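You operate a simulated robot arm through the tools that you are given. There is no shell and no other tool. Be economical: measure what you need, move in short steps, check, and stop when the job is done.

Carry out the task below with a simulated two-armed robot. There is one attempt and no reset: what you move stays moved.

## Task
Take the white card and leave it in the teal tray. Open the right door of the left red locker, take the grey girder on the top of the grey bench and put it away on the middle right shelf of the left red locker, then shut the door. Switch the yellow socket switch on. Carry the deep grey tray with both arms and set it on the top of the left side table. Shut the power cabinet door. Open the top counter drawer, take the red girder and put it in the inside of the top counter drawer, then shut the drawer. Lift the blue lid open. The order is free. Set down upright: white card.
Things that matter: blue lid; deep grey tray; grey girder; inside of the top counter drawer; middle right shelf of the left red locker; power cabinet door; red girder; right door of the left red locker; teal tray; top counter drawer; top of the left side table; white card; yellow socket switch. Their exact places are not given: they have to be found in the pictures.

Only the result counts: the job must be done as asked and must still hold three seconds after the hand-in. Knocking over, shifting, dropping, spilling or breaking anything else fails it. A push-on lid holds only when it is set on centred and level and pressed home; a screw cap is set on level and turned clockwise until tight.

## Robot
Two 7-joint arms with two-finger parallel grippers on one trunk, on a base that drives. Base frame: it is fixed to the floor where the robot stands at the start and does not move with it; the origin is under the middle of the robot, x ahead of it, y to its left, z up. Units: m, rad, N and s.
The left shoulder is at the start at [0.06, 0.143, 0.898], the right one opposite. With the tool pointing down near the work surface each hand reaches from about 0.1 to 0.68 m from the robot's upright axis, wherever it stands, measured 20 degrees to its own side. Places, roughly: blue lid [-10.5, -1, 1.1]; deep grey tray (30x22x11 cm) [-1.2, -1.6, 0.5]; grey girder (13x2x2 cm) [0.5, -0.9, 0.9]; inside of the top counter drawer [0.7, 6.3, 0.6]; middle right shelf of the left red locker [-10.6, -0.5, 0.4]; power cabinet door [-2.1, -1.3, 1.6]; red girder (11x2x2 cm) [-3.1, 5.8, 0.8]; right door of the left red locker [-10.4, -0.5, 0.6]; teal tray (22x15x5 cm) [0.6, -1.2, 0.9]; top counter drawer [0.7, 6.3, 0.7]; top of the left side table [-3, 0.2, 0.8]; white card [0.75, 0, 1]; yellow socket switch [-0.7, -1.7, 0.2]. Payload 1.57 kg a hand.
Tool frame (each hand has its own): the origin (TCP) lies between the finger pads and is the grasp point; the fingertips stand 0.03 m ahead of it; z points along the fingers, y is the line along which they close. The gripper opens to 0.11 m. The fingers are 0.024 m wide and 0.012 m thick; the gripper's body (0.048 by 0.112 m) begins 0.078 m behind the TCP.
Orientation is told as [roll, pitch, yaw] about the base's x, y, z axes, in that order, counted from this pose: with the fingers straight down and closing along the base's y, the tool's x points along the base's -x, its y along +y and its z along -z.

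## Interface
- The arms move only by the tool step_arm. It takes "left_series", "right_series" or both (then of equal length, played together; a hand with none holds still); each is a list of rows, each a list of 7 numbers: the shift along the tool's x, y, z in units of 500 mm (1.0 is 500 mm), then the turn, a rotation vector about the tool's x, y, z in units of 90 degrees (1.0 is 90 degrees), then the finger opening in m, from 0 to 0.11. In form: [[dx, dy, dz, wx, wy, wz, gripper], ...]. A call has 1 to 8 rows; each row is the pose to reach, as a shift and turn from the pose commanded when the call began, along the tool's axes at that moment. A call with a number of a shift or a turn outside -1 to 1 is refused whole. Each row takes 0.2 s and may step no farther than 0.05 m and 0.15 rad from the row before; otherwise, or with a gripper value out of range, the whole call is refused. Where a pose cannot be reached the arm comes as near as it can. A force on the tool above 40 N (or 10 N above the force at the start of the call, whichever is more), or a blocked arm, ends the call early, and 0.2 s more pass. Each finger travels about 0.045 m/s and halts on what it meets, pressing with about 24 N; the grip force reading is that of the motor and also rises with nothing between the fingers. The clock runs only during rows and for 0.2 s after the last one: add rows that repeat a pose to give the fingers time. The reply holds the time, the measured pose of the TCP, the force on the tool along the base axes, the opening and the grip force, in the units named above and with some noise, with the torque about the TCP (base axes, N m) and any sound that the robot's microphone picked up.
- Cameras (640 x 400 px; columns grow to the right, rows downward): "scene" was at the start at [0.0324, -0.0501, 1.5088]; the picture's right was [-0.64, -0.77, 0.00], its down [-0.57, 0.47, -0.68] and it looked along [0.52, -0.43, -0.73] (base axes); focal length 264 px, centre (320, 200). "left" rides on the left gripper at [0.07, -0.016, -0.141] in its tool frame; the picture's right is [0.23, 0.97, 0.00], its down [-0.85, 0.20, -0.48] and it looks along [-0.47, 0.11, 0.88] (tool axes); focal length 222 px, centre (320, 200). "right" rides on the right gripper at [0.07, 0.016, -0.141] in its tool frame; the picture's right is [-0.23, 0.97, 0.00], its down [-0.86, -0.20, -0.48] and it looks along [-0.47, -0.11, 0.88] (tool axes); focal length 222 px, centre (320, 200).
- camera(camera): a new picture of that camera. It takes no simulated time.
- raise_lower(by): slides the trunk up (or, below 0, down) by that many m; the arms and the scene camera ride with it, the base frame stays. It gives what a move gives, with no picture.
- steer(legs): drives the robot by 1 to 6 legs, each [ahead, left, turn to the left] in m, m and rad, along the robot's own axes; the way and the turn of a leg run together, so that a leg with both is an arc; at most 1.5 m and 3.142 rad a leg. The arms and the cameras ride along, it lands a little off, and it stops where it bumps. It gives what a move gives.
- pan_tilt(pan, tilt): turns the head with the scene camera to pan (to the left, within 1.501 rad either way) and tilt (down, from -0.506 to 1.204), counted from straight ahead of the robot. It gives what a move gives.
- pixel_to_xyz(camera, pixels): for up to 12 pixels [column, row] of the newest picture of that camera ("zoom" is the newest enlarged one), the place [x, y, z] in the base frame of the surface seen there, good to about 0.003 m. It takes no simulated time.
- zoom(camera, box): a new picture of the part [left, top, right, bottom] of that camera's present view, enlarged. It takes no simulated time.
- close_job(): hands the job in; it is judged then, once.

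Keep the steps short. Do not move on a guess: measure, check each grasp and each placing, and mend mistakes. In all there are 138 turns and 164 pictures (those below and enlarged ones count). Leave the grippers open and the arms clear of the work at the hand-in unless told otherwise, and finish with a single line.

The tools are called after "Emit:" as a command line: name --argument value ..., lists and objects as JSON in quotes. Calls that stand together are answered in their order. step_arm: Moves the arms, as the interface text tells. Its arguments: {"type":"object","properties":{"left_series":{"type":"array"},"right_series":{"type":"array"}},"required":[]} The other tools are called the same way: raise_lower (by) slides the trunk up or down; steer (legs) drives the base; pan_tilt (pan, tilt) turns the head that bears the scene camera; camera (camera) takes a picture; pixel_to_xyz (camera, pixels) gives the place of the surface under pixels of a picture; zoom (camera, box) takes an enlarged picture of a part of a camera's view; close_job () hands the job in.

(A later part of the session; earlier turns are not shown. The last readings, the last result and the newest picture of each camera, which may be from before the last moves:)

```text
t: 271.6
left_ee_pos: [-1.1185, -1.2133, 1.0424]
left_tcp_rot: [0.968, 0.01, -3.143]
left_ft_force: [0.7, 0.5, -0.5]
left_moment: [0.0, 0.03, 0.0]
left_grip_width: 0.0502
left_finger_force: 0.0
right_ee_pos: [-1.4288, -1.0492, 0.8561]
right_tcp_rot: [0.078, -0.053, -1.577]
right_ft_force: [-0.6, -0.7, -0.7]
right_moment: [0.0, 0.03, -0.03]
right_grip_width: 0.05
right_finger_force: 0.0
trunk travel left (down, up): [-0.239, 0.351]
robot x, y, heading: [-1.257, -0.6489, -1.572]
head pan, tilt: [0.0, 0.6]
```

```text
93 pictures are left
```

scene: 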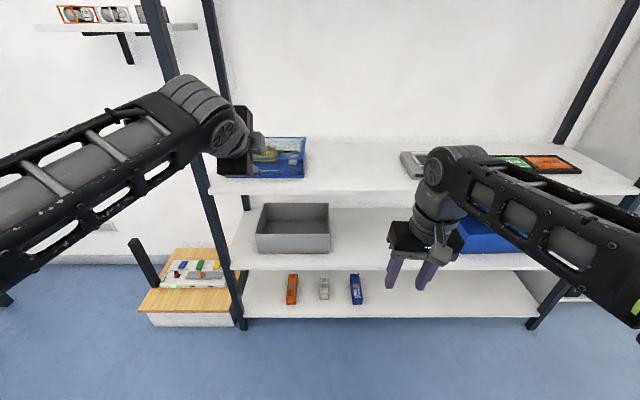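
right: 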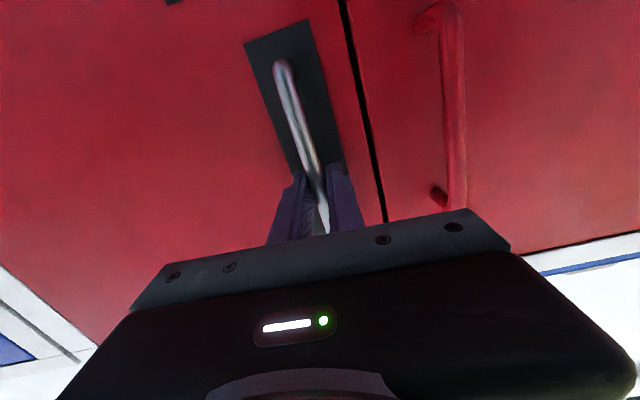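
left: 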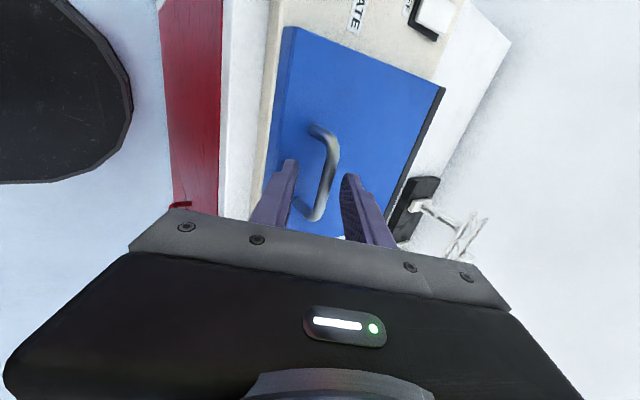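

Tray at (292,228), low stand with switches at (195,272). I measure tray corners, shelf above, and the stand.

Emit:
pixel_to_xyz --camera "scene" --pixels '[[257, 236], [330, 235], [265, 206], [327, 206], [293, 218], [257, 252], [330, 252], [290, 186], [290, 260], [345, 195], [240, 195]]'

Emit:
zoom --camera "scene" --box '[125, 230, 255, 340]'

Emit:
pixel_to_xyz --camera "zoom" --pixels '[[265, 160], [360, 165], [420, 165], [370, 215], [300, 200], [130, 160], [330, 280]]'

```text
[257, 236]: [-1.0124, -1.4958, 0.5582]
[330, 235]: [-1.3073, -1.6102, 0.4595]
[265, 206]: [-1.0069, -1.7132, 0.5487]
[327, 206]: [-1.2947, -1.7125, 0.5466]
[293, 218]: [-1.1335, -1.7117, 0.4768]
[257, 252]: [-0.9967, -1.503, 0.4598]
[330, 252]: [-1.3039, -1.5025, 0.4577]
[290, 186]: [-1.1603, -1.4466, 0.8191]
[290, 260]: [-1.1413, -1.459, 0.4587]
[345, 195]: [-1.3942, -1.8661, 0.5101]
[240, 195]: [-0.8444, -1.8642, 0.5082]
```

```text
3.64 times, centred on (190, 285) of scene
```

zoom: 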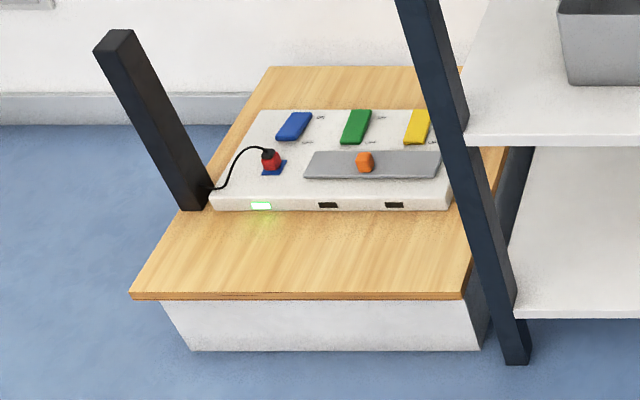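

```text
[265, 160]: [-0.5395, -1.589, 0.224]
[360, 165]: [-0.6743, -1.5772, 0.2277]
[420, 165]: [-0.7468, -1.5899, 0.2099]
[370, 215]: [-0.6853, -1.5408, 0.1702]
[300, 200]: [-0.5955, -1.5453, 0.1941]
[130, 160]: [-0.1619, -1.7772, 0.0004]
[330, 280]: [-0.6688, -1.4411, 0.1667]
```

Tray: x −1.305..−1.007, y −1.715..−1.495, z 0.46–0.57; shelf above at 0.81. I plan to grip both end walls with hands tilted 45° forward-down. I turn and lower both hands first.

Emit:
step_arm --left_series '[[0, -0.068, 0.047, 0, 0, -0.0925, 0.05], [0, -0.136, 0.0935, 0, 0, -0.185, 0.05], [0, -0.204, 0.14, 0, 0, -0.2775, 0.05], [0, -0.272, 0.187, 0, 0, -0.37, 0.05], [0, -0.34, 0.234, 0, 0, -0.4625, 0.05], [0, -0.408, 0.28, 0, 0, -0.555, 0.05], [0, -0.476, 0.327, 0, 0, -0.6475, 0.05], [0, -0.544, 0.374, 0, 0, -0.74, 0.05]]' --right_series '[[0, 0, 0.05, 0.006, -0.058, 0, 0.05], [0, 0, 0.1, 0.012, -0.117, 0, 0.05], [0, 0, 0.15, 0.019, -0.175, 0, 0.05], [0, 0, 0.2, 0.025, -0.233, 0, 0.05], [0, 0, 0.25, 0.031, -0.292, 0, 0.05], [0, 0, 0.3, 0.037, -0.35, 0, 0.05], [0, 0, 0.35, 0.044, -0.409, 0, 0.05], [0, 0, 0.4, 0.05, -0.467, 0, 0.05]]'

Emit:
step_arm --left_series '[[0, 0, 0, 0, 0, -0.09, 0.05], [0, 0, 0, 0, 0, -0.18, 0.05], [0, 0, 0, 0, 0, -0.26, 0.05]]'

Emit:
step_arm --left_series '[[0, 0, 0, 0, 0.06, 0, 0.05], [0, 0, 0, 0, 0.117, 0, 0.05]]'

Emit:
steer --legs '[[0, 0.1, 0]]'

Emit:
camera --camera "scene"

```text
t: 273.4
left_ee_pos: [-1.1161, -1.2111, 0.7136]
left_tcp_rot: [0.53, -0.851, -2.229]
left_ft_force: [0.2, 0.3, 0.0]
left_moment: [0.01, -0.01, -0.01]
left_grip_width: 0.0499
left_finger_force: 0.1
right_ee_pos: [-1.3979, -1.1225, 0.6703]
right_tcp_rot: [0.009, -0.783, -1.612]
right_ft_force: [0.8, -0.3, 0.4]
right_moment: [0.02, -0.03, 0.02]
right_grip_width: 0.0504
right_finger_force: 0.0
right hand out of reach, approached as far as the arm can: row 6, 7, 8
trunk travel left (down, up): [-0.239, 0.351]
robot x, y, heading: [-1.2609, -0.6516, -1.57]
head pan, tilt: [0.0, 0.6]
```

```text
t: 274.2
left_ee_pos: [-1.1161, -1.2114, 0.7131]
left_tcp_rot: [0.014, -0.966, -1.58]
left_ft_force: [-0.4, 1.1, -0.6]
left_moment: [-0.03, 0.0, -0.02]
left_grip_width: 0.0502
left_finger_force: 0.0
right_ee_pos: [-1.398, -1.1226, 0.671]
right_tcp_rot: [0.007, -0.784, -1.61]
right_ft_force: [0.0, -0.3, 0.3]
right_moment: [-0.01, 0.0, -0.01]
right_grip_width: 0.05
right_finger_force: 0.0
trunk travel left (down, up): [-0.239, 0.351]
robot x, y, heading: [-1.2609, -0.6523, -1.575]
head pan, tilt: [0.0, 0.6]
```

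```text
t: 274.9
left_ee_pos: [-1.1169, -1.2137, 0.7118]
left_tcp_rot: [0.014, -0.783, -1.58]
left_ft_force: [1.0, -0.7, 0.3]
left_moment: [-0.01, 0.04, -0.02]
left_grip_width: 0.0501
left_finger_force: 0.1
right_ee_pos: [-1.3964, -1.1245, 0.6709]
right_tcp_rot: [0.008, -0.785, -1.61]
right_ft_force: [1.4, 0.5, 0.5]
right_moment: [0.04, -0.03, 0.0]
right_grip_width: 0.0502
right_finger_force: 0.0
trunk travel left (down, up): [-0.239, 0.351]
robot x, y, heading: [-1.2571, -0.6473, -1.573]
head pan, tilt: [0.0, 0.6]
```

```text
t: 276.0
left_ee_pos: [-1.0179, -1.2124, 0.7124]
left_tcp_rot: [0.013, -0.782, -1.583]
left_ft_force: [0.0, -0.3, 0.2]
left_moment: [0.0, 0.0, -0.02]
left_grip_width: 0.0503
left_finger_force: 0.1
right_ee_pos: [-1.2981, -1.1229, 0.6716]
right_tcp_rot: [0.01, -0.784, -1.615]
right_ft_force: [-0.3, 0.4, 0.0]
right_moment: [-0.01, -0.02, 0.02]
right_grip_width: 0.0502
right_finger_force: 0.1
trunk travel left (down, up): [-0.239, 0.351]
robot x, y, heading: [-1.1588, -0.652, -1.575]
head pan, tilt: [0.0, 0.6]
```

```text
91 pictures are left
```

scene: 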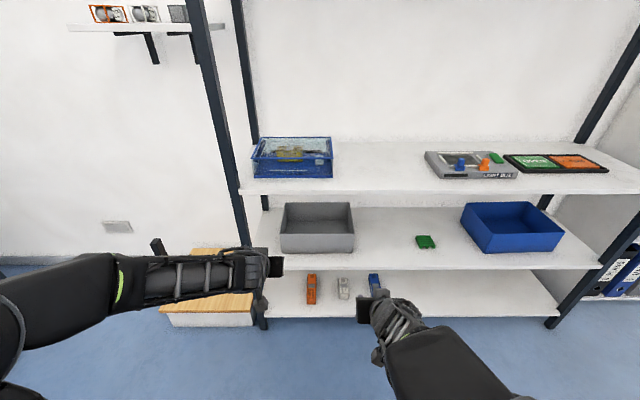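

Both hands are at 45° tilt. I zoom on the tray for exact rim positions and wall thickness.

Emit:
zoom --camera "scene" --box '[260, 190, 380, 265]'

Emit:
pixel_to_xyz --camera "zoom" --pixels '[[108, 225], [500, 228], [140, 100], [492, 100], [130, 70], [493, 72], [300, 236], [300, 72], [115, 180], [500, 180]]'

```text
5.33 times, centred on (320, 228) of scene
```

zoom: 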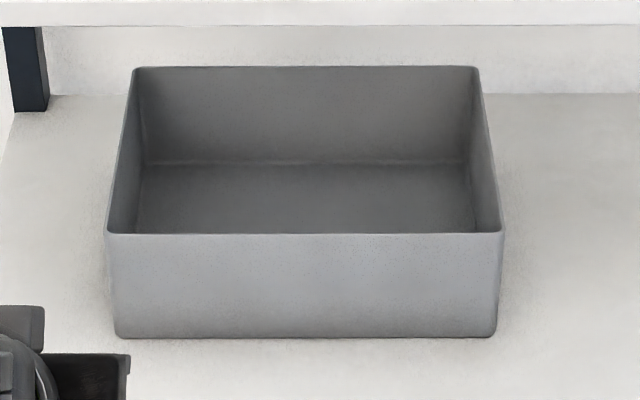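

```text
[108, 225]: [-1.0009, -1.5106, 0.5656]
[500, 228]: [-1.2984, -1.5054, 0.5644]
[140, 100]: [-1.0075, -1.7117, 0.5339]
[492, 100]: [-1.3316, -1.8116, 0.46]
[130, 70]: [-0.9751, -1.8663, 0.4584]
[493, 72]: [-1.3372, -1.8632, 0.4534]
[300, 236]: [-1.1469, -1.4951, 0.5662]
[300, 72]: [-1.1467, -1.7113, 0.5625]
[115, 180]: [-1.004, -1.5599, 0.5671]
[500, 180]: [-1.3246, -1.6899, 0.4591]
```

Walls: left end x=-1.003, right end x=-1.2995, rim z=0.567. I set the hands to the pre-grasp relation and drive 0.35 m forward.

Emit:
step_arm --left_series '[[0.055, 0.011, -0.04, -0.002, 0, -0.002, 0.05], [0.11, 0.022, -0.08, -0.004, 0, -0.004, 0.05], [0.164, 0.033, -0.1216, -0.0054, 0, -0.0054, 0.05]]' --right_series '[[-0.007, 0, -0.018, -0.007, 0, -0.007, 0.05], [-0.014, 0, -0.036, -0.014, 0, -0.014, 0.05], [-0.02, 0, -0.054, -0.02, 0, -0.02, 0.05]]'

Emit:
steer --legs '[[0.348, 0, 0.004]]'

Emit:
camera --camera "scene"

```text
t: 276.8
left_ee_pos: [-1.0022, -1.1208, 0.7008]
left_tcp_rot: [0.013, -0.779, -1.57]
left_ft_force: [-0.1, -0.2, -0.4]
left_moment: [-0.02, 0.0, -0.01]
left_grip_width: 0.0502
left_finger_force: 0.1
left hand out of reach, approached as far as the arm can: row 3
right_ee_pos: [-1.2959, -1.1162, 0.6988]
right_tcp_rot: [0.006, -0.782, -1.571]
right_ft_force: [-0.1, -0.8, -1.1]
right_moment: [0.01, 0.02, 0.01]
right_grip_width: 0.0501
right_finger_force: 0.1
right hand out of reach, approached as far as the arm can: row 2, 3
trunk travel left (down, up): [-0.239, 0.351]
robot x, y, heading: [-1.1586, -0.6505, -1.582]
head pan, tilt: [0.0, 0.6]
```

```text
t: 279.0
left_ee_pos: [-0.9995, -1.4613, 0.6998]
left_tcp_rot: [0.013, -0.782, -1.564]
left_ft_force: [-0.2, 2.5, -1.0]
left_moment: [-0.25, -0.02, -0.07]
left_grip_width: 0.0501
left_finger_force: 0.1
right_ee_pos: [-1.2947, -1.4587, 0.6988]
right_tcp_rot: [0.006, -0.781, -1.564]
right_ft_force: [1.2, 0.0, -0.4]
right_moment: [0.02, -0.02, 0.01]
right_grip_width: 0.0502
right_finger_force: 0.1
trunk travel left (down, up): [-0.239, 0.351]
robot x, y, heading: [-1.1601, -0.9908, -1.572]
head pan, tilt: [0.0, 0.6]
```

```text
89 pictures are left
```

scene: 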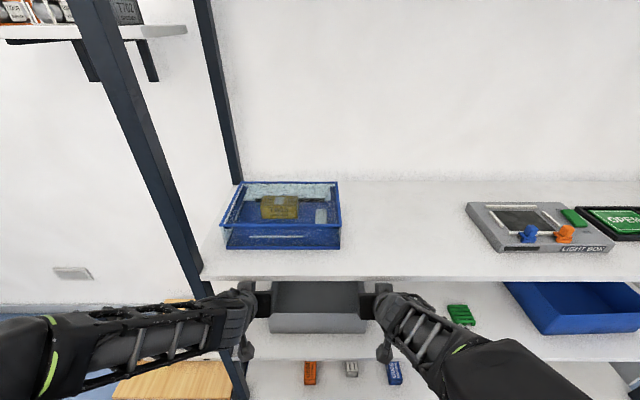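

The left gripper brushes the upper shelf's edge. I back both hands 3 cm, fine-align sideways, and descend along the fingers until tips are just above the rim.

Emit:
step_arm --left_series '[[0.042, -0.007, -0.042, 0, 0, 0, 0.05], [0.042, -0.007, 0.04, 0, 0, 0, 0.05], [0.042, -0.007, 0.12, 0, 0, 0, 0.05], [0.042, -0.007, 0.19, 0, 0, 0, 0.05], [0.042, -0.007, 0.256, 0, 0, 0, 0.05]]' --right_series '[[0.042, -0.0096, -0.042, 0, 0, 0, 0.05], [0.042, -0.0096, 0.04, 0, 0, 0, 0.05], [0.042, -0.0096, 0.12, 0, 0, 0, 0.05], [0.042, -0.0096, 0.19, 0, 0, 0, 0.05], [0.042, -0.0096, 0.256, 0, 0, 0, 0.05]]'

Emit:
camera --camera "left"

Emit:
camera --camera "right"

```text
t: 280.2
left_ee_pos: [-0.9998, -1.5379, 0.5955]
left_tcp_rot: [0.012, -0.781, -1.565]
left_ft_force: [0.3, -0.2, 0.2]
left_moment: [0.02, 0.01, 0.0]
left_grip_width: 0.0503
left_finger_force: 0.0
left hand out of reach, approached as far as the arm can: row 1, 2
right_ee_pos: [-1.2962, -1.5331, 0.5943]
right_tcp_rot: [0.01, -0.781, -1.565]
right_ft_force: [-0.3, 0.5, 0.9]
right_moment: [0.0, -0.01, -0.01]
right_grip_width: 0.05
right_finger_force: 0.0
right hand out of reach, approached as far as the arm can: row 1, 2
trunk travel left (down, up): [-0.239, 0.351]
robot x, y, heading: [-1.1577, -0.9922, -1.571]
head pan, tilt: [0.0, 0.6]
```

```text
88 pictures are left
```

left: 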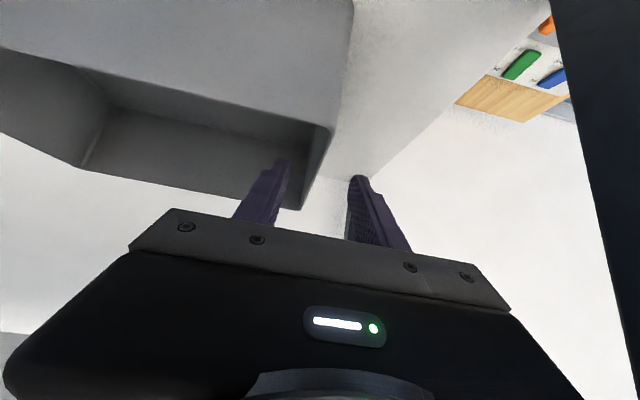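

```text
87 pictures are left
```

right: 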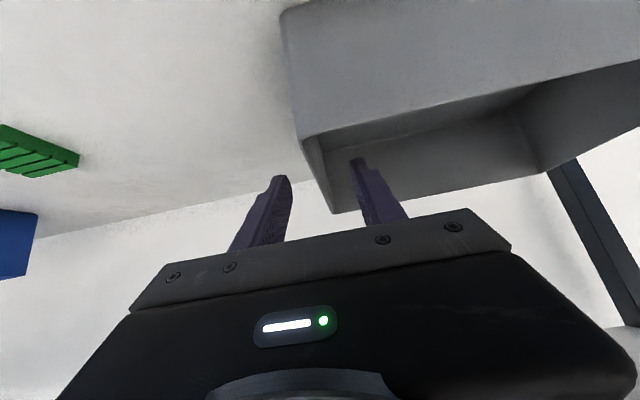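

Each wall lies between the fingers. I descend 56 mm more along the fingers and close both hands.

Emit:
step_arm --left_series '[[0, -0.006, 0.06, 0, 0, 0, 0.05], [0, -0.006, 0.112, 0, 0, 0, 0.05], [0, -0.006, 0.112, 0, 0, 0, 0.02], [0, -0.006, 0.112, 0, 0, 0, 0.0], [0, -0.006, 0.112, 0, 0, 0, 0.0], [0, -0.006, 0.112, 0, 0, 0, 0.0], [0, -0.006, 0.112, 0, 0, 0, 0.0]]' --right_series '[[0, -0.006, 0.06, 0, 0, 0, 0.05], [0, -0.006, 0.112, 0, 0, 0, 0.05], [0, -0.006, 0.112, 0, 0, 0, 0.02], [0, -0.006, 0.112, 0, 0, 0, 0.0], [0, -0.006, 0.112, 0, 0, 0, 0.0], [0, -0.006, 0.112, 0, 0, 0, 0.0], [0, -0.006, 0.112, 0, 0, 0, 0.0]]'

```text
t: 281.8
left_ee_pos: [-1.0035, -1.5769, 0.556]
left_tcp_rot: [0.013, -0.781, -1.567]
left_ft_force: [3.5, 6.7, 5.4]
left_moment: [-0.07, 0.75, -1.17]
left_grip_width: 0.0031
left_finger_force: 24.0
right_ee_pos: [-1.3003, -1.5726, 0.5523]
right_tcp_rot: [0.007, -0.781, -1.567]
right_ft_force: [-4.1, -8.2, -4.3]
right_moment: [-0.08, 0.71, -1.14]
right_grip_width: 0.0031
right_finger_force: 23.8
trunk travel left (down, up): [-0.239, 0.351]
robot x, y, heading: [-1.1589, -0.9899, -1.573]
head pan, tilt: [0.0, 0.6]
```

Both walls held (3 mm). I lift 2 cm with the trunk, then drive straight back out of the rack.

Emit:
raise_lower --by 0.02

Emit:
camera --camera "scene"

```text
t: 282.5
left_ee_pos: [-1.0028, -1.5766, 0.5766]
left_tcp_rot: [0.014, -0.779, -1.563]
left_ft_force: [7.4, 7.9, 4.9]
left_moment: [0.17, 0.73, -1.25]
left_grip_width: 0.0032
left_finger_force: 24.1
right_ee_pos: [-1.2998, -1.5737, 0.5722]
right_tcp_rot: [0.009, -0.78, -1.566]
right_ft_force: [-7.7, -8.1, -6.3]
right_moment: [-0.05, 0.81, -1.2]
right_grip_width: 0.0031
right_finger_force: 23.3
trunk travel left (down, up): [-0.259, 0.331]
robot x, y, heading: [-1.1566, -0.9942, -1.572]
head pan, tilt: [0.0, 0.6]
```

```text
86 pictures are left
```

scene: 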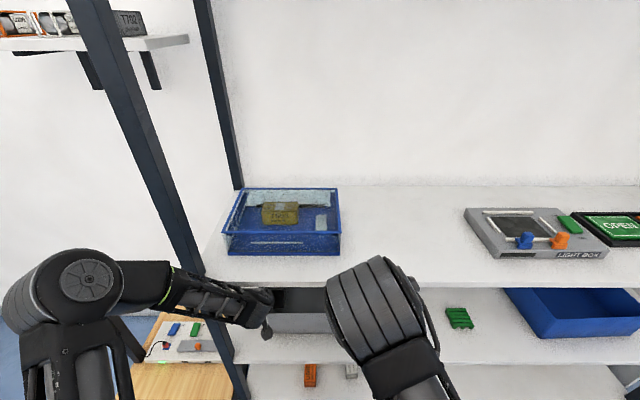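

Lifted. I drive back 0.4 m.

Emit:
steer --legs '[[-0.4, 0, 0]]'

Emit:
camera --camera "scene"

```text
t: 285.0
left_ee_pos: [-1.0028, -1.1838, 0.5769]
left_tcp_rot: [0.015, -0.782, -1.564]
left_ft_force: [12.5, 8.1, 3.4]
left_moment: [0.01, 0.69, -1.25]
left_grip_width: 0.0032
left_finger_force: 23.8
right_ee_pos: [-1.3, -1.1787, 0.5719]
right_tcp_rot: [0.007, -0.779, -1.567]
right_ft_force: [-13.3, -7.4, -5.1]
right_moment: [0.07, 0.68, -1.17]
right_grip_width: 0.0032
right_finger_force: 24.0
trunk travel left (down, up): [-0.259, 0.331]
robot x, y, heading: [-1.162, -0.6009, -1.571]
head pan, tilt: [0.0, 0.6]
```

```text
85 pictures are left
```

scene: 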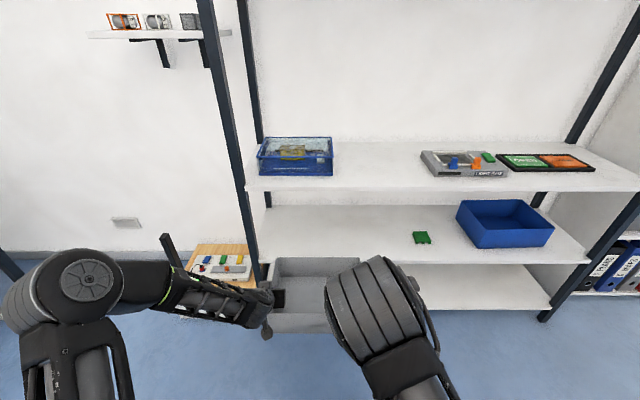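

Tray is held by both hands. I raise it 0.32 m, strafe right (−x) along the corridor, and turn to face +x before the table.

Emit:
raise_lower --by 0.32

Emit:
steer --legs '[[0, -1.5, 0], [0, -1.5, 0], [0, 0, 0.8], [0, 0, 0.77]]'

Emit:
pan_tilt --pan 0.25 --tilt 0.6

Emit:
camera --camera "scene"

```text
t: 288.1
left_ee_pos: [-1.0026, -1.1825, 0.8958]
left_tcp_rot: [0.014, -0.781, -1.565]
left_ft_force: [1.7, 8.6, 4.0]
left_moment: [-0.01, 0.73, -1.2]
left_grip_width: 0.0028
left_finger_force: 24.2
right_ee_pos: [-1.3001, -1.1784, 0.8917]
right_tcp_rot: [0.006, -0.781, -1.566]
right_ft_force: [-2.8, -7.6, -5.1]
right_moment: [0.06, 0.72, -1.22]
right_grip_width: 0.0028
right_finger_force: 24.2
trunk travel left (down, up): [-0.579, 0.011]
robot x, y, heading: [-1.1601, -0.6008, -1.571]
head pan, tilt: [0.0, 0.6]
```

```text
t: 294.9
left_ee_pos: [-2.4798, -1.1902, 0.8966]
left_tcp_rot: [0.014, -0.78, -1.724]
left_ft_force: [1.3, 5.5, 3.7]
left_moment: [-0.04, 0.65, -0.8]
left_grip_width: 0.0026
left_finger_force: 23.9
right_ee_pos: [-2.774, -1.1399, 0.8914]
right_tcp_rot: [0.007, -0.778, -1.726]
right_ft_force: [-1.0, -4.9, -4.5]
right_moment: [0.28, 0.4, -0.69]
right_grip_width: 0.0028
right_finger_force: 24.2
trunk travel left (down, up): [-0.579, 0.011]
robot x, y, heading: [-2.5416, -0.5867, -1.725]
head pan, tilt: [0.0, 0.6]
stopped in leg 1: the robot was blocked; the commanded pose is now the measured one
```

```text
t: 295.6
left_ee_pos: [-2.4794, -1.1896, 0.8957]
left_tcp_rot: [0.014, -0.778, -1.721]
left_ft_force: [2.3, 5.8, 4.1]
left_moment: [0.12, 0.68, -0.96]
left_grip_width: 0.003
left_finger_force: 23.6
right_ee_pos: [-2.7717, -1.1391, 0.8919]
right_tcp_rot: [0.007, -0.779, -1.724]
right_ft_force: [-1.5, -6.1, -5.3]
right_moment: [0.18, 0.56, -0.91]
right_grip_width: 0.0029
right_finger_force: 23.2
trunk travel left (down, up): [-0.579, 0.011]
robot x, y, heading: [-2.5429, -0.5916, -1.725]
head pan, tilt: [0.25, 0.6]
```

```text
84 pictures are left
```

scene: 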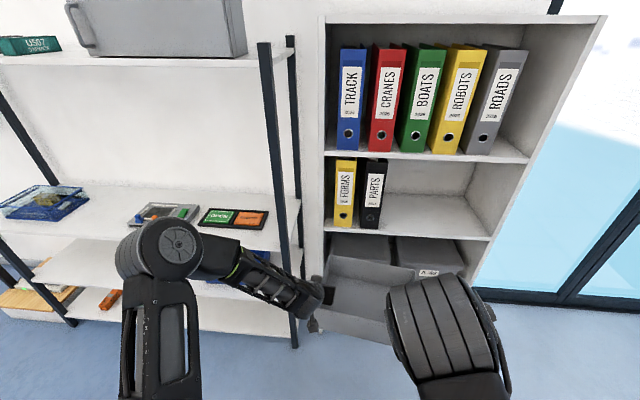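

The base met a table leg. The tray is still held; I shift away, turn right to face −x, and look.

Emit:
steer --legs '[[0, 0.08, 0], [0, 0, -0.7], [0, 0, -0.715], [0, 0.3, 0]]'

Emit:
pan_tilt --pan -0.6 --tilt 0.6

Emit:
camera --camera "scene"

```text
t: 302.1
left_ee_pos: [-3.0434, -1.061, 0.8958]
left_tcp_rot: [0.013, -0.778, -3.131]
left_ft_force: [5.4, -0.5, 3.0]
left_moment: [0.69, 0.01, -0.94]
left_grip_width: 0.0029
left_finger_force: 23.7
right_ee_pos: [-3.0397, -0.7633, 0.8931]
right_tcp_rot: [0.007, -0.78, -3.134]
right_ft_force: [-6.6, 0.7, -4.2]
right_moment: [0.54, -0.09, -0.9]
right_grip_width: 0.0028
right_finger_force: 23.6
trunk travel left (down, up): [-0.579, 0.011]
robot x, y, heading: [-2.4616, -0.9051, -3.139]
head pan, tilt: [0.25, 0.6]
```

```text
t: 303.3
left_ee_pos: [-3.0432, -1.0603, 0.8967]
left_tcp_rot: [0.013, -0.779, -3.133]
left_ft_force: [5.6, -1.1, 2.8]
left_moment: [0.69, -0.01, -0.89]
left_grip_width: 0.0027
left_finger_force: 23.7
right_ee_pos: [-3.0401, -0.7625, 0.8927]
right_tcp_rot: [0.008, -0.779, -3.138]
right_ft_force: [-5.2, 0.9, -3.7]
right_moment: [0.48, -0.06, -0.8]
right_grip_width: 0.0028
right_finger_force: 24.3
trunk travel left (down, up): [-0.579, 0.011]
robot x, y, heading: [-2.4603, -0.9019, -3.137]
head pan, tilt: [-0.6, 0.6]
```

```text
83 pictures are left
```

scene: 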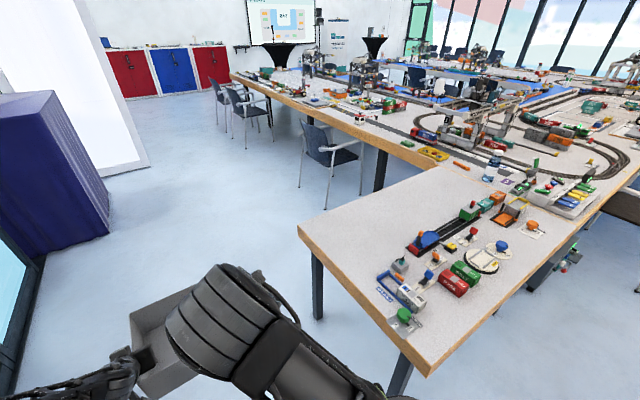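

Good view: the free strip of the table lies between (300,232) and the items. I measure corners, items, legs.

Emit:
pixel_to_xyz --camera "scene" --pixels '[[301, 230], [428, 372], [425, 172], [365, 255], [385, 290], [415, 245], [470, 208], [395, 268], [345, 215], [440, 190], [318, 312]]'

```text
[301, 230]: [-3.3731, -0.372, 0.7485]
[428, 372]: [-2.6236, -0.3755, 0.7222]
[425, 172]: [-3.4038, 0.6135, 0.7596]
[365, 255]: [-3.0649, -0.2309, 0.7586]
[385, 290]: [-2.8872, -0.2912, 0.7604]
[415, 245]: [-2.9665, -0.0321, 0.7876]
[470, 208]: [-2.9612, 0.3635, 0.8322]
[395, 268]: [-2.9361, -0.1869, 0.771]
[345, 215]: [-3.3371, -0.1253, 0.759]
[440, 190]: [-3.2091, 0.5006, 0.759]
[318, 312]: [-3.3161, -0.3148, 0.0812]
```

Free strip is x −3.38..−3.0. I'll approach facing +x; I check the chair and free floor first.

Emit:
pixel_to_xyz --camera "scene" --pixels '[[300, 185], [335, 200], [305, 130], [330, 155], [240, 140], [100, 200], [45, 100], [30, 285]]'

```text
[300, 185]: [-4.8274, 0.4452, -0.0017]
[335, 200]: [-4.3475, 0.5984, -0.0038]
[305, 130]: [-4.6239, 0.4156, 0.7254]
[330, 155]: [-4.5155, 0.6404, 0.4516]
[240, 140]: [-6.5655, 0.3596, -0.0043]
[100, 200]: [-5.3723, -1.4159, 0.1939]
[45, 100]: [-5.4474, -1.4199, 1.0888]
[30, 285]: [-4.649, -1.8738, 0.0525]
```

Clear floor. I drive on to x≈-4.16, turn right by 180°, and strafe to y≈-0.1.

Emit:
steer --legs '[[1.5, 0, 0], [0.2, 0, 0], [0, 0, -1.57], [0, 0, -1.575], [0, 0.79, 0], [0.15, 0, 0]]'

Emit:
pan_tilt --pan 0 --tilt 0.75

Emit:
camera --camera "scene"

```text
t: 324.4
left_ee_pos: [-3.416, 0.0531, 0.8951]
left_tcp_rot: [0.015, -0.779, -0.012]
left_ft_force: [-3.7, 2.2, 2.0]
left_moment: [-0.58, -0.01, -0.77]
left_grip_width: 0.0028
left_finger_force: 24.1
right_ee_pos: [-3.4243, -0.2437, 0.8903]
right_tcp_rot: [0.006, -0.779, -0.012]
right_ft_force: [4.3, -1.3, -4.1]
right_moment: [-0.25, 0.08, -0.42]
right_grip_width: 0.0027
right_finger_force: 24.0
trunk travel left (down, up): [-0.579, 0.011]
robot x, y, heading: [-4.0004, -0.0923, -0.014]
head pan, tilt: [-0.6, 0.6]
```

```text
t: 325.4
left_ee_pos: [-3.415, 0.0536, 0.8956]
left_tcp_rot: [0.016, -0.778, -0.012]
left_ft_force: [-3.9, 0.6, 1.5]
left_moment: [-0.54, 0.02, -0.72]
left_grip_width: 0.0028
left_finger_force: 24.4
right_ee_pos: [-3.4257, -0.2433, 0.8926]
right_tcp_rot: [0.008, -0.781, -0.016]
right_ft_force: [4.4, 0.1, -3.6]
right_moment: [-0.21, 0.15, -0.38]
right_grip_width: 0.0028
right_finger_force: 23.9
trunk travel left (down, up): [-0.579, 0.011]
robot x, y, heading: [-4.0002, -0.0914, -0.018]
head pan, tilt: [0.0, 0.75]
```

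```text
82 pictures are left
```

scene: 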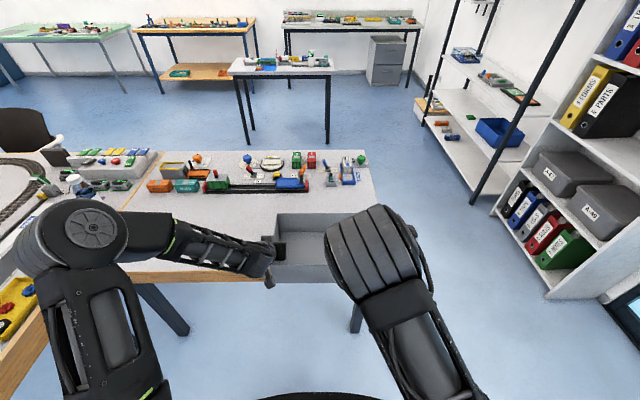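

The tray hovers in front of the table. I advance 0.157 m so its centre is at x≈-3.235, y≈-0.1.

Emit:
steer --legs '[[0.157, 0, 0.01]]'

Emit:
zoom --camera "scene" --box '[160, 130, 420, 300]'

Emit:
pixel_to_xyz --camera "zoom" --pixels '[[320, 240], [400, 175], [290, 180], [240, 310], [320, 330]]'

```text
t: 326.8
left_ee_pos: [-3.2601, 0.056, 0.8958]
left_tcp_rot: [0.012, -0.777, -0.007]
left_ft_force: [-3.5, 2.0, 2.1]
left_moment: [-0.57, 0.1, -0.74]
left_grip_width: 0.0027
left_finger_force: 24.5
right_ee_pos: [-3.2673, -0.2411, 0.891]
right_tcp_rot: [0.007, -0.778, -0.007]
right_ft_force: [3.9, -0.2, -3.7]
right_moment: [-0.18, -0.02, -0.35]
right_grip_width: 0.0028
right_finger_force: 23.7
trunk travel left (down, up): [-0.579, 0.011]
robot x, y, heading: [-3.8446, -0.0959, -0.011]
head pan, tilt: [0.0, 0.75]
```

```text
2.35 times, centred on (290, 215) of scene
```

zoom: 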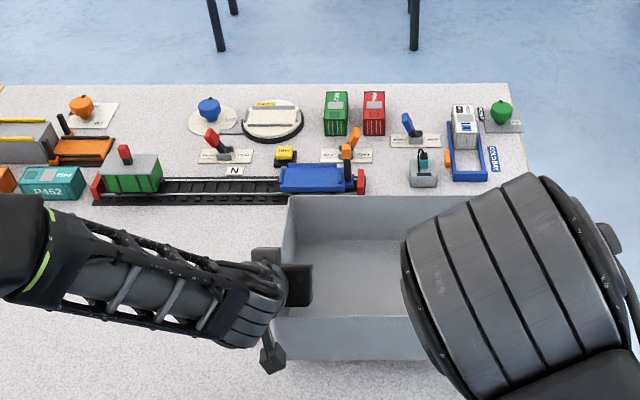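

```text
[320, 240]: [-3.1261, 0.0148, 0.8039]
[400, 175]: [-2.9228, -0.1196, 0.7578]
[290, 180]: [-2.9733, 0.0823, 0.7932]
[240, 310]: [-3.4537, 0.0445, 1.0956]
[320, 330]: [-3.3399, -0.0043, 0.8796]
```

Tray lies over the free strip (x −3.34..−3.12). I lower the trunk 3.4 cm and watch the force.

Emit:
raise_lower --by -0.034

Emit:
raise_lower --by -0.004

```text
t: 327.6
left_ee_pos: [-3.262, 0.056, 0.8617]
left_tcp_rot: [0.014, -0.778, -0.005]
left_ft_force: [-2.8, -0.5, 2.7]
left_moment: [-0.52, -0.06, -0.69]
left_grip_width: 0.0027
left_finger_force: 23.5
right_ee_pos: [-3.267, -0.2409, 0.8579]
right_tcp_rot: [0.005, -0.78, -0.009]
right_ft_force: [3.1, 0.1, -3.1]
right_moment: [-0.17, 0.14, -0.24]
right_grip_width: 0.0027
right_finger_force: 24.0
trunk travel left (down, up): [-0.545, 0.045]
robot x, y, heading: [-3.8439, -0.0928, -0.015]
head pan, tilt: [0.0, 0.75]
```

```text
t: 328.1
left_ee_pos: [-3.2605, 0.0564, 0.8586]
left_tcp_rot: [0.013, -0.779, -0.005]
left_ft_force: [-3.2, 1.7, 1.2]
left_moment: [-0.55, 0.04, -0.68]
left_grip_width: 0.003
left_finger_force: 23.9
right_ee_pos: [-3.2668, -0.2417, 0.8536]
right_tcp_rot: [0.008, -0.781, -0.008]
right_ft_force: [3.0, -0.6, -4.0]
right_moment: [-0.17, -0.02, -0.33]
right_grip_width: 0.0029
right_finger_force: 23.9
trunk travel left (down, up): [-0.541, 0.049]
robot x, y, heading: [-3.8473, -0.0968, -0.011]
head pan, tilt: [0.0, 0.75]
```

Emit:
raise_lower --by -0.003

Emit:
raise_lower --by -0.002

```text
t: 328.6
left_ee_pos: [-3.2615, 0.0563, 0.8557]
left_tcp_rot: [0.013, -0.779, -0.006]
left_ft_force: [-2.4, 1.3, 1.7]
left_moment: [-0.64, -0.79, -0.66]
left_grip_width: 0.0028
left_finger_force: 23.6
right_ee_pos: [-3.2672, -0.2403, 0.8513]
right_tcp_rot: [0.01, -0.786, -0.008]
right_ft_force: [0.4, -2.0, 8.6]
right_moment: [-0.3, 0.05, -0.28]
right_grip_width: 0.0032
right_finger_force: 24.5
trunk travel left (down, up): [-0.538, 0.052]
robot x, y, heading: [-3.848, -0.0917, -0.008]
head pan, tilt: [0.0, 0.75]
```

```text
t: 329.1
left_ee_pos: [-3.2623, 0.0562, 0.8549]
left_tcp_rot: [0.014, -0.784, -0.006]
left_ft_force: [-2.1, 2.5, 12.7]
left_moment: [-0.72, 0.41, -0.64]
left_grip_width: 0.0029
left_finger_force: 24.1
right_ee_pos: [-3.268, -0.2408, 0.8511]
right_tcp_rot: [0.008, -0.786, -0.009]
right_ft_force: [4.1, -3.2, 19.9]
right_moment: [-0.53, 0.21, -0.27]
right_grip_width: 0.003
right_finger_force: 24.1
trunk travel left (down, up): [-0.536, 0.054]
robot x, y, heading: [-3.8473, -0.0925, -0.009]
head pan, tilt: [0.0, 0.75]
```

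Contact on both sides. I open both hands modestly and withdraw along the fingers.

Emit:
step_arm --left_series '[[0, 0, 0, 0, 0, 0, 0.012], [0, 0, 0, 0, 0, 0, 0.03], [0, 0, 0, 0, 0, 0, 0.04], [0, 0, 0, 0, 0, 0, 0.04], [0, 0, -0.05, 0, 0, 0, 0.04], [0, 0, -0.12, 0, 0, 0, 0.04], [0, 0, -0.19, 0, 0, 0, 0.04], [0, 0, -0.25, 0, 0, 0, 0.04]]' --right_series '[[0, 0, 0, 0, 0, 0, 0.012], [0, 0, 0, 0, 0, 0, 0.03], [0, 0, 0, 0, 0, 0, 0.04], [0, 0, 0, 0, 0, 0, 0.04], [0, 0, -0.05, 0, 0, 0, 0.04], [0, 0, -0.12, 0, 0, 0, 0.04], [0, 0, -0.19, 0, 0, 0, 0.04], [0, 0, -0.25, 0, 0, 0, 0.04]]'

Emit:
steer --legs '[[-0.3, 0, 0]]'

Emit:
camera --camera "scene"

```text
t: 330.9
left_ee_pos: [-3.351, 0.053, 0.9441]
left_tcp_rot: [0.014, -0.779, -0.007]
left_ft_force: [0.6, -0.4, 0.1]
left_moment: [0.0, 0.01, -0.01]
left_grip_width: 0.0404
left_finger_force: 0.1
right_ee_pos: [-3.3594, -0.2426, 0.9374]
right_tcp_rot: [0.008, -0.78, -0.009]
right_ft_force: [-0.3, 0.7, 0.1]
right_moment: [0.02, -0.05, 0.02]
right_grip_width: 0.0403
right_finger_force: 0.0
trunk travel left (down, up): [-0.536, 0.054]
robot x, y, heading: [-3.8446, -0.0949, -0.011]
head pan, tilt: [0.0, 0.75]
```

```text
t: 333.0
left_ee_pos: [-3.6486, 0.0564, 0.9437]
left_tcp_rot: [0.013, -0.782, -0.006]
left_ft_force: [0.0, 0.1, -0.2]
left_moment: [0.0, 0.02, -0.01]
left_grip_width: 0.04
left_finger_force: 0.0
right_ee_pos: [-3.6566, -0.2399, 0.9365]
right_tcp_rot: [0.007, -0.78, -0.009]
right_ft_force: [-0.7, 0.3, 0.3]
right_moment: [0.02, 0.0, -0.01]
right_grip_width: 0.0402
right_finger_force: 0.1
trunk travel left (down, up): [-0.536, 0.054]
robot x, y, heading: [-4.1425, -0.0927, -0.015]
head pan, tilt: [0.0, 0.75]
```

```text
80 pictures are left
```

scene: 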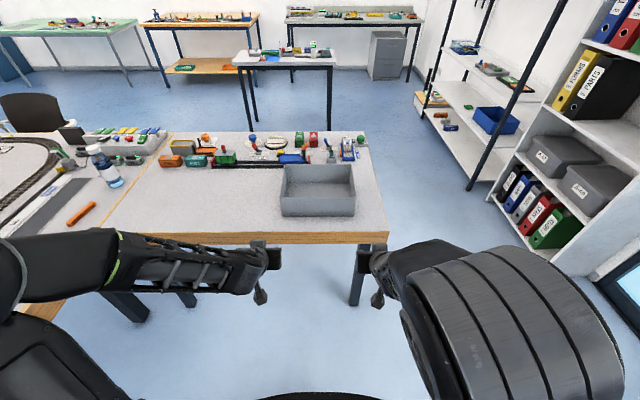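

Tray is set on the table. Next the socket switch: I drive to (-0.72,-0.85), face −y and look down.

Emit:
steer --legs '[[0, -0.76, 0.012], [1.5, 0, 0], [1.5, 0, 0], [0.42, 0, 0], [0, 0, -1.57]]'

Emit:
pan_tilt --pan 0 --tilt 0.95

Emit:
camera --camera "scene"

```text
t: 357.2
left_ee_pos: [-0.5184, -1.2222, 0.9425]
left_tcp_rot: [0.015, -0.779, -1.475]
left_ft_force: [-0.3, 0.0, 0.2]
left_moment: [0.02, 0.01, 0.0]
left_grip_width: 0.0399
left_finger_force: 0.1
right_ee_pos: [-0.8125, -1.2449, 0.9369]
right_tcp_rot: [0.006, -0.779, -1.476]
right_ft_force: [1.0, -0.7, 0.0]
right_moment: [-0.05, 0.0, -0.02]
right_grip_width: 0.0402
right_finger_force: 0.0
trunk travel left (down, up): [-0.536, 0.054]
robot x, y, heading: [-0.7174, -0.7415, -1.475]
head pan, tilt: [0.0, 0.75]
```

```text
t: 357.9
left_ee_pos: [-0.5197, -1.2233, 0.9437]
left_tcp_rot: [0.013, -0.778, -1.475]
left_ft_force: [0.2, 0.0, -0.5]
left_moment: [-0.03, -0.01, 0.02]
left_grip_width: 0.0398
left_finger_force: 0.2
right_ee_pos: [-0.8141, -1.2436, 0.9362]
right_tcp_rot: [0.008, -0.78, -1.477]
right_ft_force: [-0.4, -0.7, -0.6]
right_moment: [0.01, -0.01, 0.0]
right_grip_width: 0.04
right_finger_force: 0.0
trunk travel left (down, up): [-0.536, 0.054]
robot x, y, heading: [-0.7148, -0.7407, -1.481]
head pan, tilt: [0.0, 0.949]
```

```text
79 pictures are left
```

scene: 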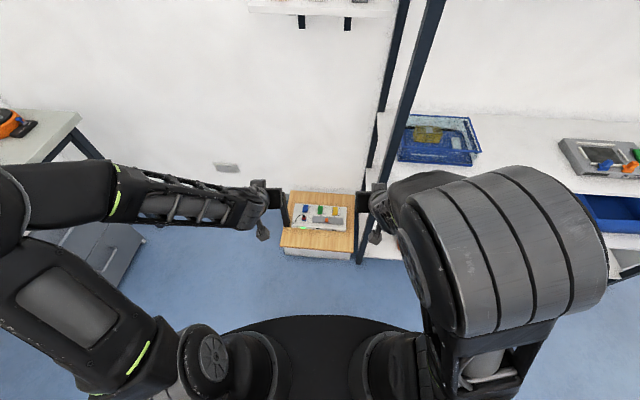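

Emit:
zoom --camera "scene" --box '[280, 190, 360, 245]'

Emit:
pixel_to_xyz --camera "zoom" --pixels '[[448, 170], [452, 150], [445, 190], [460, 170], [435, 170], [320, 160], [315, 185], [200, 165], [540, 200], [410, 190]]'

```text
7.27 times, centred on (320, 218) of scene
```

zoom: 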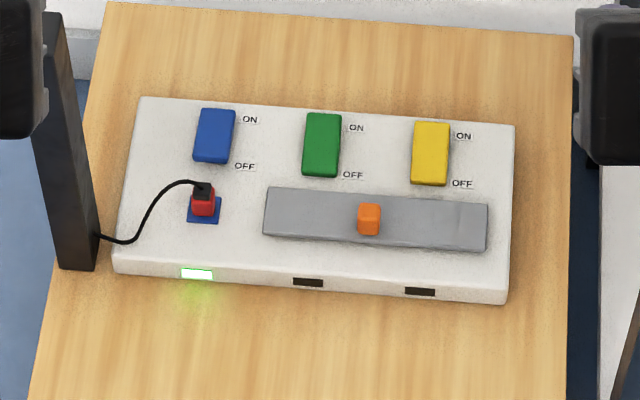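

```text
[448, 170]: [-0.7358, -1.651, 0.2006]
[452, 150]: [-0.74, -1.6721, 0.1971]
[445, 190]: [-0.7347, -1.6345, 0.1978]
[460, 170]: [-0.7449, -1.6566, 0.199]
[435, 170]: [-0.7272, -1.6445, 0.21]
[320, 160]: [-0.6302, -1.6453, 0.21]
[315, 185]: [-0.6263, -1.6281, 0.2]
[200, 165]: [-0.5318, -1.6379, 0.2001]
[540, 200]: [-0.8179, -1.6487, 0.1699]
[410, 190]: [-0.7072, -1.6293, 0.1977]
```

The yellow rocker: ON end is far (432,132), OFF end near (428,178). I measure both ends' heights, and blue (on) for comparison.

Emit:
pixel_to_xyz --camera "zoom" --pixels '[[432, 128], [432, 140], [430, 155], [429, 170], [428, 180], [215, 115], [213, 130], [210, 145], [208, 158], [323, 118], [320, 170]]'

```text
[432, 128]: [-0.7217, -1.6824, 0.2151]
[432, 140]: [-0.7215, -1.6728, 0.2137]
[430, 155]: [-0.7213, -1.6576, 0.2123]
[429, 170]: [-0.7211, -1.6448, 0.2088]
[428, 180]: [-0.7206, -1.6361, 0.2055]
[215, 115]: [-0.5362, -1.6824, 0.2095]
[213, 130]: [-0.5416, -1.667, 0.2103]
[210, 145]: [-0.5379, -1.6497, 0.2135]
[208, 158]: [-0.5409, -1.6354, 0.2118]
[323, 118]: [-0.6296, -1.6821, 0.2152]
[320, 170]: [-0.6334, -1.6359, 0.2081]
```

The ON end of the yellow rocker is raised (0.215), so it must be pressed at about (-0.7215,-1.681). I check the black post and stand edges before moving in.

Emit:
pixel_to_xyz --camera "scene" --pixels '[[285, 192], [287, 200], [290, 222], [300, 246], [345, 246], [366, 150], [372, 170], [283, 185]]'

Emit:
steer --legs '[[0, 0.145, -0.09], [0.26, 0, 0]]'

Emit:
camera --camera "scene"

```text
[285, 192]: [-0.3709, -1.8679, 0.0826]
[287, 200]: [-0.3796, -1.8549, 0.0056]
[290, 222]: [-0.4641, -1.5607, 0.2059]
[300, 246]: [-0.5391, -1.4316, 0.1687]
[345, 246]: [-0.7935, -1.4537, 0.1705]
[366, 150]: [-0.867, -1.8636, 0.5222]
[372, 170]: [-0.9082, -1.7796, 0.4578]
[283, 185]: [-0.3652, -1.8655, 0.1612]
```

```text
t: 360.7
left_ee_pos: [-0.4165, -1.4912, 0.9431]
left_tcp_rot: [0.014, -0.778, -1.566]
left_ft_force: [-0.2, -0.3, -1.0]
left_moment: [0.01, -0.01, 0.0]
left_grip_width: 0.0399
left_finger_force: 0.0
right_ee_pos: [-0.7118, -1.4865, 0.9359]
right_tcp_rot: [0.006, -0.777, -1.567]
right_ft_force: [-0.7, 0.5, -0.1]
right_moment: [0.01, 0.0, 0.01]
right_grip_width: 0.04
right_finger_force: 0.2
trunk travel left (down, up): [-0.536, 0.054]
robot x, y, heading: [-0.5699, -0.9964, -1.567]
head pan, tilt: [0.0, 0.949]
```

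```text
77 pictures are left
```

scene: 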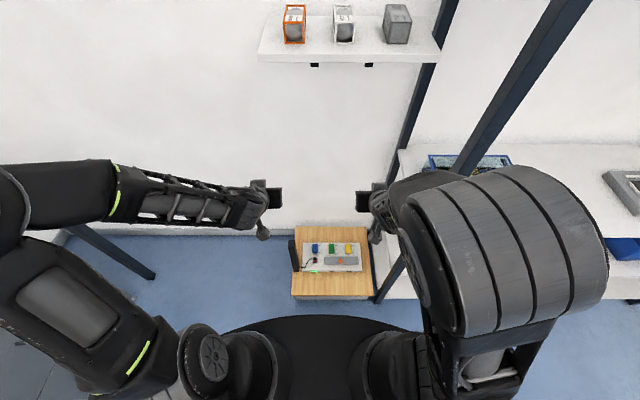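

The stand is clear. I lower the trunk 0.3 m, close the right fingers and move them toward the rocker in two stages.

Emit:
raise_lower --by -0.3

Emit:
step_arm --right_series '[[0.028, -0.002, 0.0796, 0, 0, 0, 0.0], [0.056, -0.004, 0.159, 0, 0, 0, 0.0], [0.084, -0.006, 0.239, 0, 0, 0, 0.0], [0.112, -0.008, 0.318, 0, 0, 0, 0.0], [0.14, -0.01, 0.398, 0, 0, 0, 0.0], [0.169, -0.012, 0.478, 0, 0, 0, 0.0], [0.197, -0.014, 0.557, 0, 0, 0, 0.0], [0.225, -0.016, 0.637, 0, 0, 0, 0.0]]'

Emit:
camera --camera "right"

```text
t: 363.7
left_ee_pos: [-0.4167, -1.4914, 0.6437]
left_tcp_rot: [0.015, -0.78, -1.566]
left_ft_force: [-0.8, 0.4, 0.3]
left_moment: [-0.04, -0.01, -0.02]
left_grip_width: 0.0399
left_finger_force: 0.2
right_ee_pos: [-0.7106, -1.4851, 0.6369]
right_tcp_rot: [0.007, -0.782, -1.567]
right_ft_force: [0.2, 0.4, -0.6]
right_moment: [0.01, -0.01, 0.0]
right_grip_width: 0.0399
right_finger_force: 0.0
trunk travel left (down, up): [-0.236, 0.354]
robot x, y, heading: [-0.5699, -0.9956, -1.571]
head pan, tilt: [0.0, 0.949]
```

```text
t: 365.5
left_ee_pos: [-0.4159, -1.4911, 0.6435]
left_tcp_rot: [0.013, -0.779, -1.565]
left_ft_force: [-1.3, 0.2, -0.9]
left_moment: [0.01, -0.01, 0.0]
left_grip_width: 0.0398
left_finger_force: 0.0
right_ee_pos: [-0.6854, -1.5843, 0.4192]
right_tcp_rot: [0.007, -0.778, -1.567]
right_ft_force: [-0.7, -0.1, 0.4]
right_moment: [-0.04, 0.01, -0.01]
right_grip_width: 0.0
right_finger_force: 21.3
right hand out of reach, approached as far as the arm can: row 6, 7, 8
trunk travel left (down, up): [-0.236, 0.354]
robot x, y, heading: [-0.5709, -0.9958, -1.568]
head pan, tilt: [0.0, 0.949]
```

```text
76 pictures are left
```

right: 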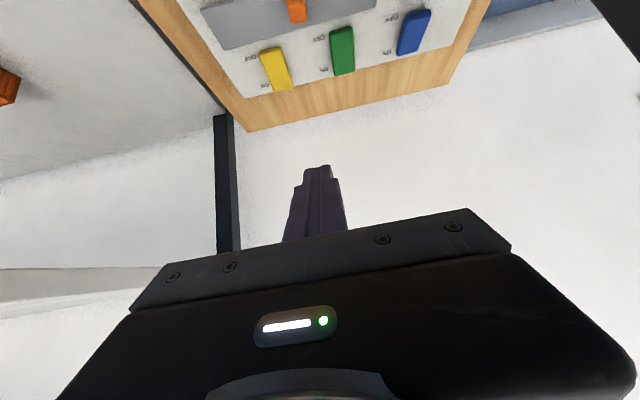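

Reach runs out at this height; I lower the trunk 0.1 m more, then continue.

Emit:
raise_lower --by -0.1

Emit:
step_arm --right_series '[[-0.03, -0.018, 0.03, 0, 0, 0, 0.0], [-0.06, -0.036, 0.06, 0, 0, 0, 0.0], [-0.09, -0.054, 0.09, 0, 0, 0, 0.0], [-0.12, -0.073, 0.12, 0, 0, 0, 0.0]]'

```text
t: 366.9
left_ee_pos: [-0.4172, -1.4906, 0.543]
left_tcp_rot: [0.013, -0.778, -1.566]
left_ft_force: [0.1, 1.0, -0.4]
left_moment: [-0.02, 0.0, -0.01]
left_grip_width: 0.0401
left_finger_force: 0.0
right_ee_pos: [-0.6864, -1.5838, 0.3202]
right_tcp_rot: [0.007, -0.779, -1.565]
right_ft_force: [-0.7, -0.6, 0.2]
right_moment: [-0.02, -0.02, 0.03]
right_grip_width: 0.0
right_finger_force: 21.1
trunk travel left (down, up): [-0.136, 0.454]
robot x, y, heading: [-0.567, -0.9953, -1.572]
head pan, tilt: [0.0, 0.949]
```

```text
t: 367.9
left_ee_pos: [-0.4161, -1.4912, 0.5433]
left_tcp_rot: [0.012, -0.78, -1.564]
left_ft_force: [0.1, 0.1, -0.3]
left_moment: [-0.01, 0.01, -0.01]
left_grip_width: 0.0397
left_finger_force: 0.0
right_ee_pos: [-0.6991, -1.6363, 0.3611]
right_tcp_rot: [0.008, -0.779, -1.567]
right_ft_force: [0.6, 0.4, 0.1]
right_moment: [0.02, 0.02, 0.01]
right_grip_width: 0.0
right_finger_force: 21.4
right hand out of reach, approached as far as the arm can: row 1, 2, 3, 4
trunk travel left (down, up): [-0.136, 0.454]
robot x, y, heading: [-0.566, -0.9943, -1.566]
head pan, tilt: [0.0, 0.949]
```

Still short; I drive 7 cm closer and 2 cm to the right, then lower with the arm.

Emit:
steer --legs '[[0.07, -0.022, 0]]'

Emit:
step_arm --right_series '[[0.07, 0, 0.033, 0, 0, 0, 0.0], [0.14, 0, 0.065, 0, 0, 0, 0.0], [0.19, 0, 0.093, 0, 0, 0, 0.0]]'

Emit:
camera --camera "right"

```text
t: 368.9
left_ee_pos: [-0.4385, -1.5618, 0.5435]
left_tcp_rot: [0.014, -0.779, -1.566]
left_ft_force: [-0.3, 1.0, -0.5]
left_moment: [-0.03, 0.02, -0.02]
left_grip_width: 0.0399
left_finger_force: 0.1
right_ee_pos: [-0.7212, -1.7069, 0.3611]
right_tcp_rot: [0.007, -0.78, -1.567]
right_ft_force: [0.3, -0.3, 0.6]
right_moment: [0.06, -0.06, -0.04]
right_grip_width: 0.0003
right_finger_force: 20.8
trunk travel left (down, up): [-0.136, 0.454]
robot x, y, heading: [-0.5895, -1.0685, -1.569]
head pan, tilt: [0.0, 0.949]
```

```text
t: 369.7
left_ee_pos: [-0.4389, -1.5612, 0.5448]
left_tcp_rot: [0.014, -0.778, -1.568]
left_ft_force: [0.5, -0.5, -0.6]
left_moment: [-0.02, -0.01, 0.0]
left_grip_width: 0.0398
left_finger_force: 0.0
right_ee_pos: [-0.7023, -1.6503, 0.3156]
right_tcp_rot: [0.007, -0.78, -1.567]
right_ft_force: [-0.2, -0.4, 0.4]
right_moment: [-0.01, -0.04, 0.01]
right_grip_width: 0.0
right_finger_force: 21.5
right hand out of reach, approached as far as the arm can: row 1, 2, 3
trunk travel left (down, up): [-0.136, 0.454]
robot x, y, heading: [-0.59, -1.0671, -1.572]
head pan, tilt: [0.0, 0.949]
```

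```text
75 pictures are left
```

right: 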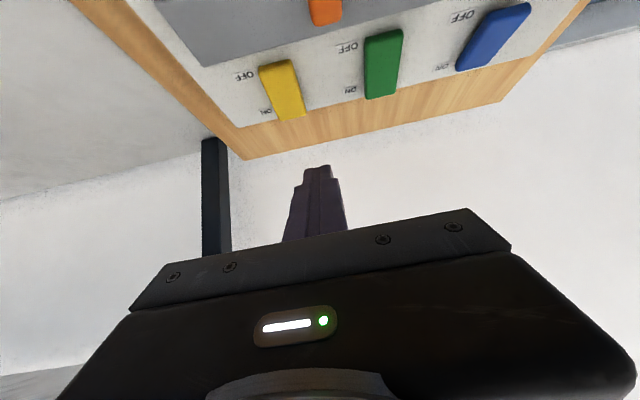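

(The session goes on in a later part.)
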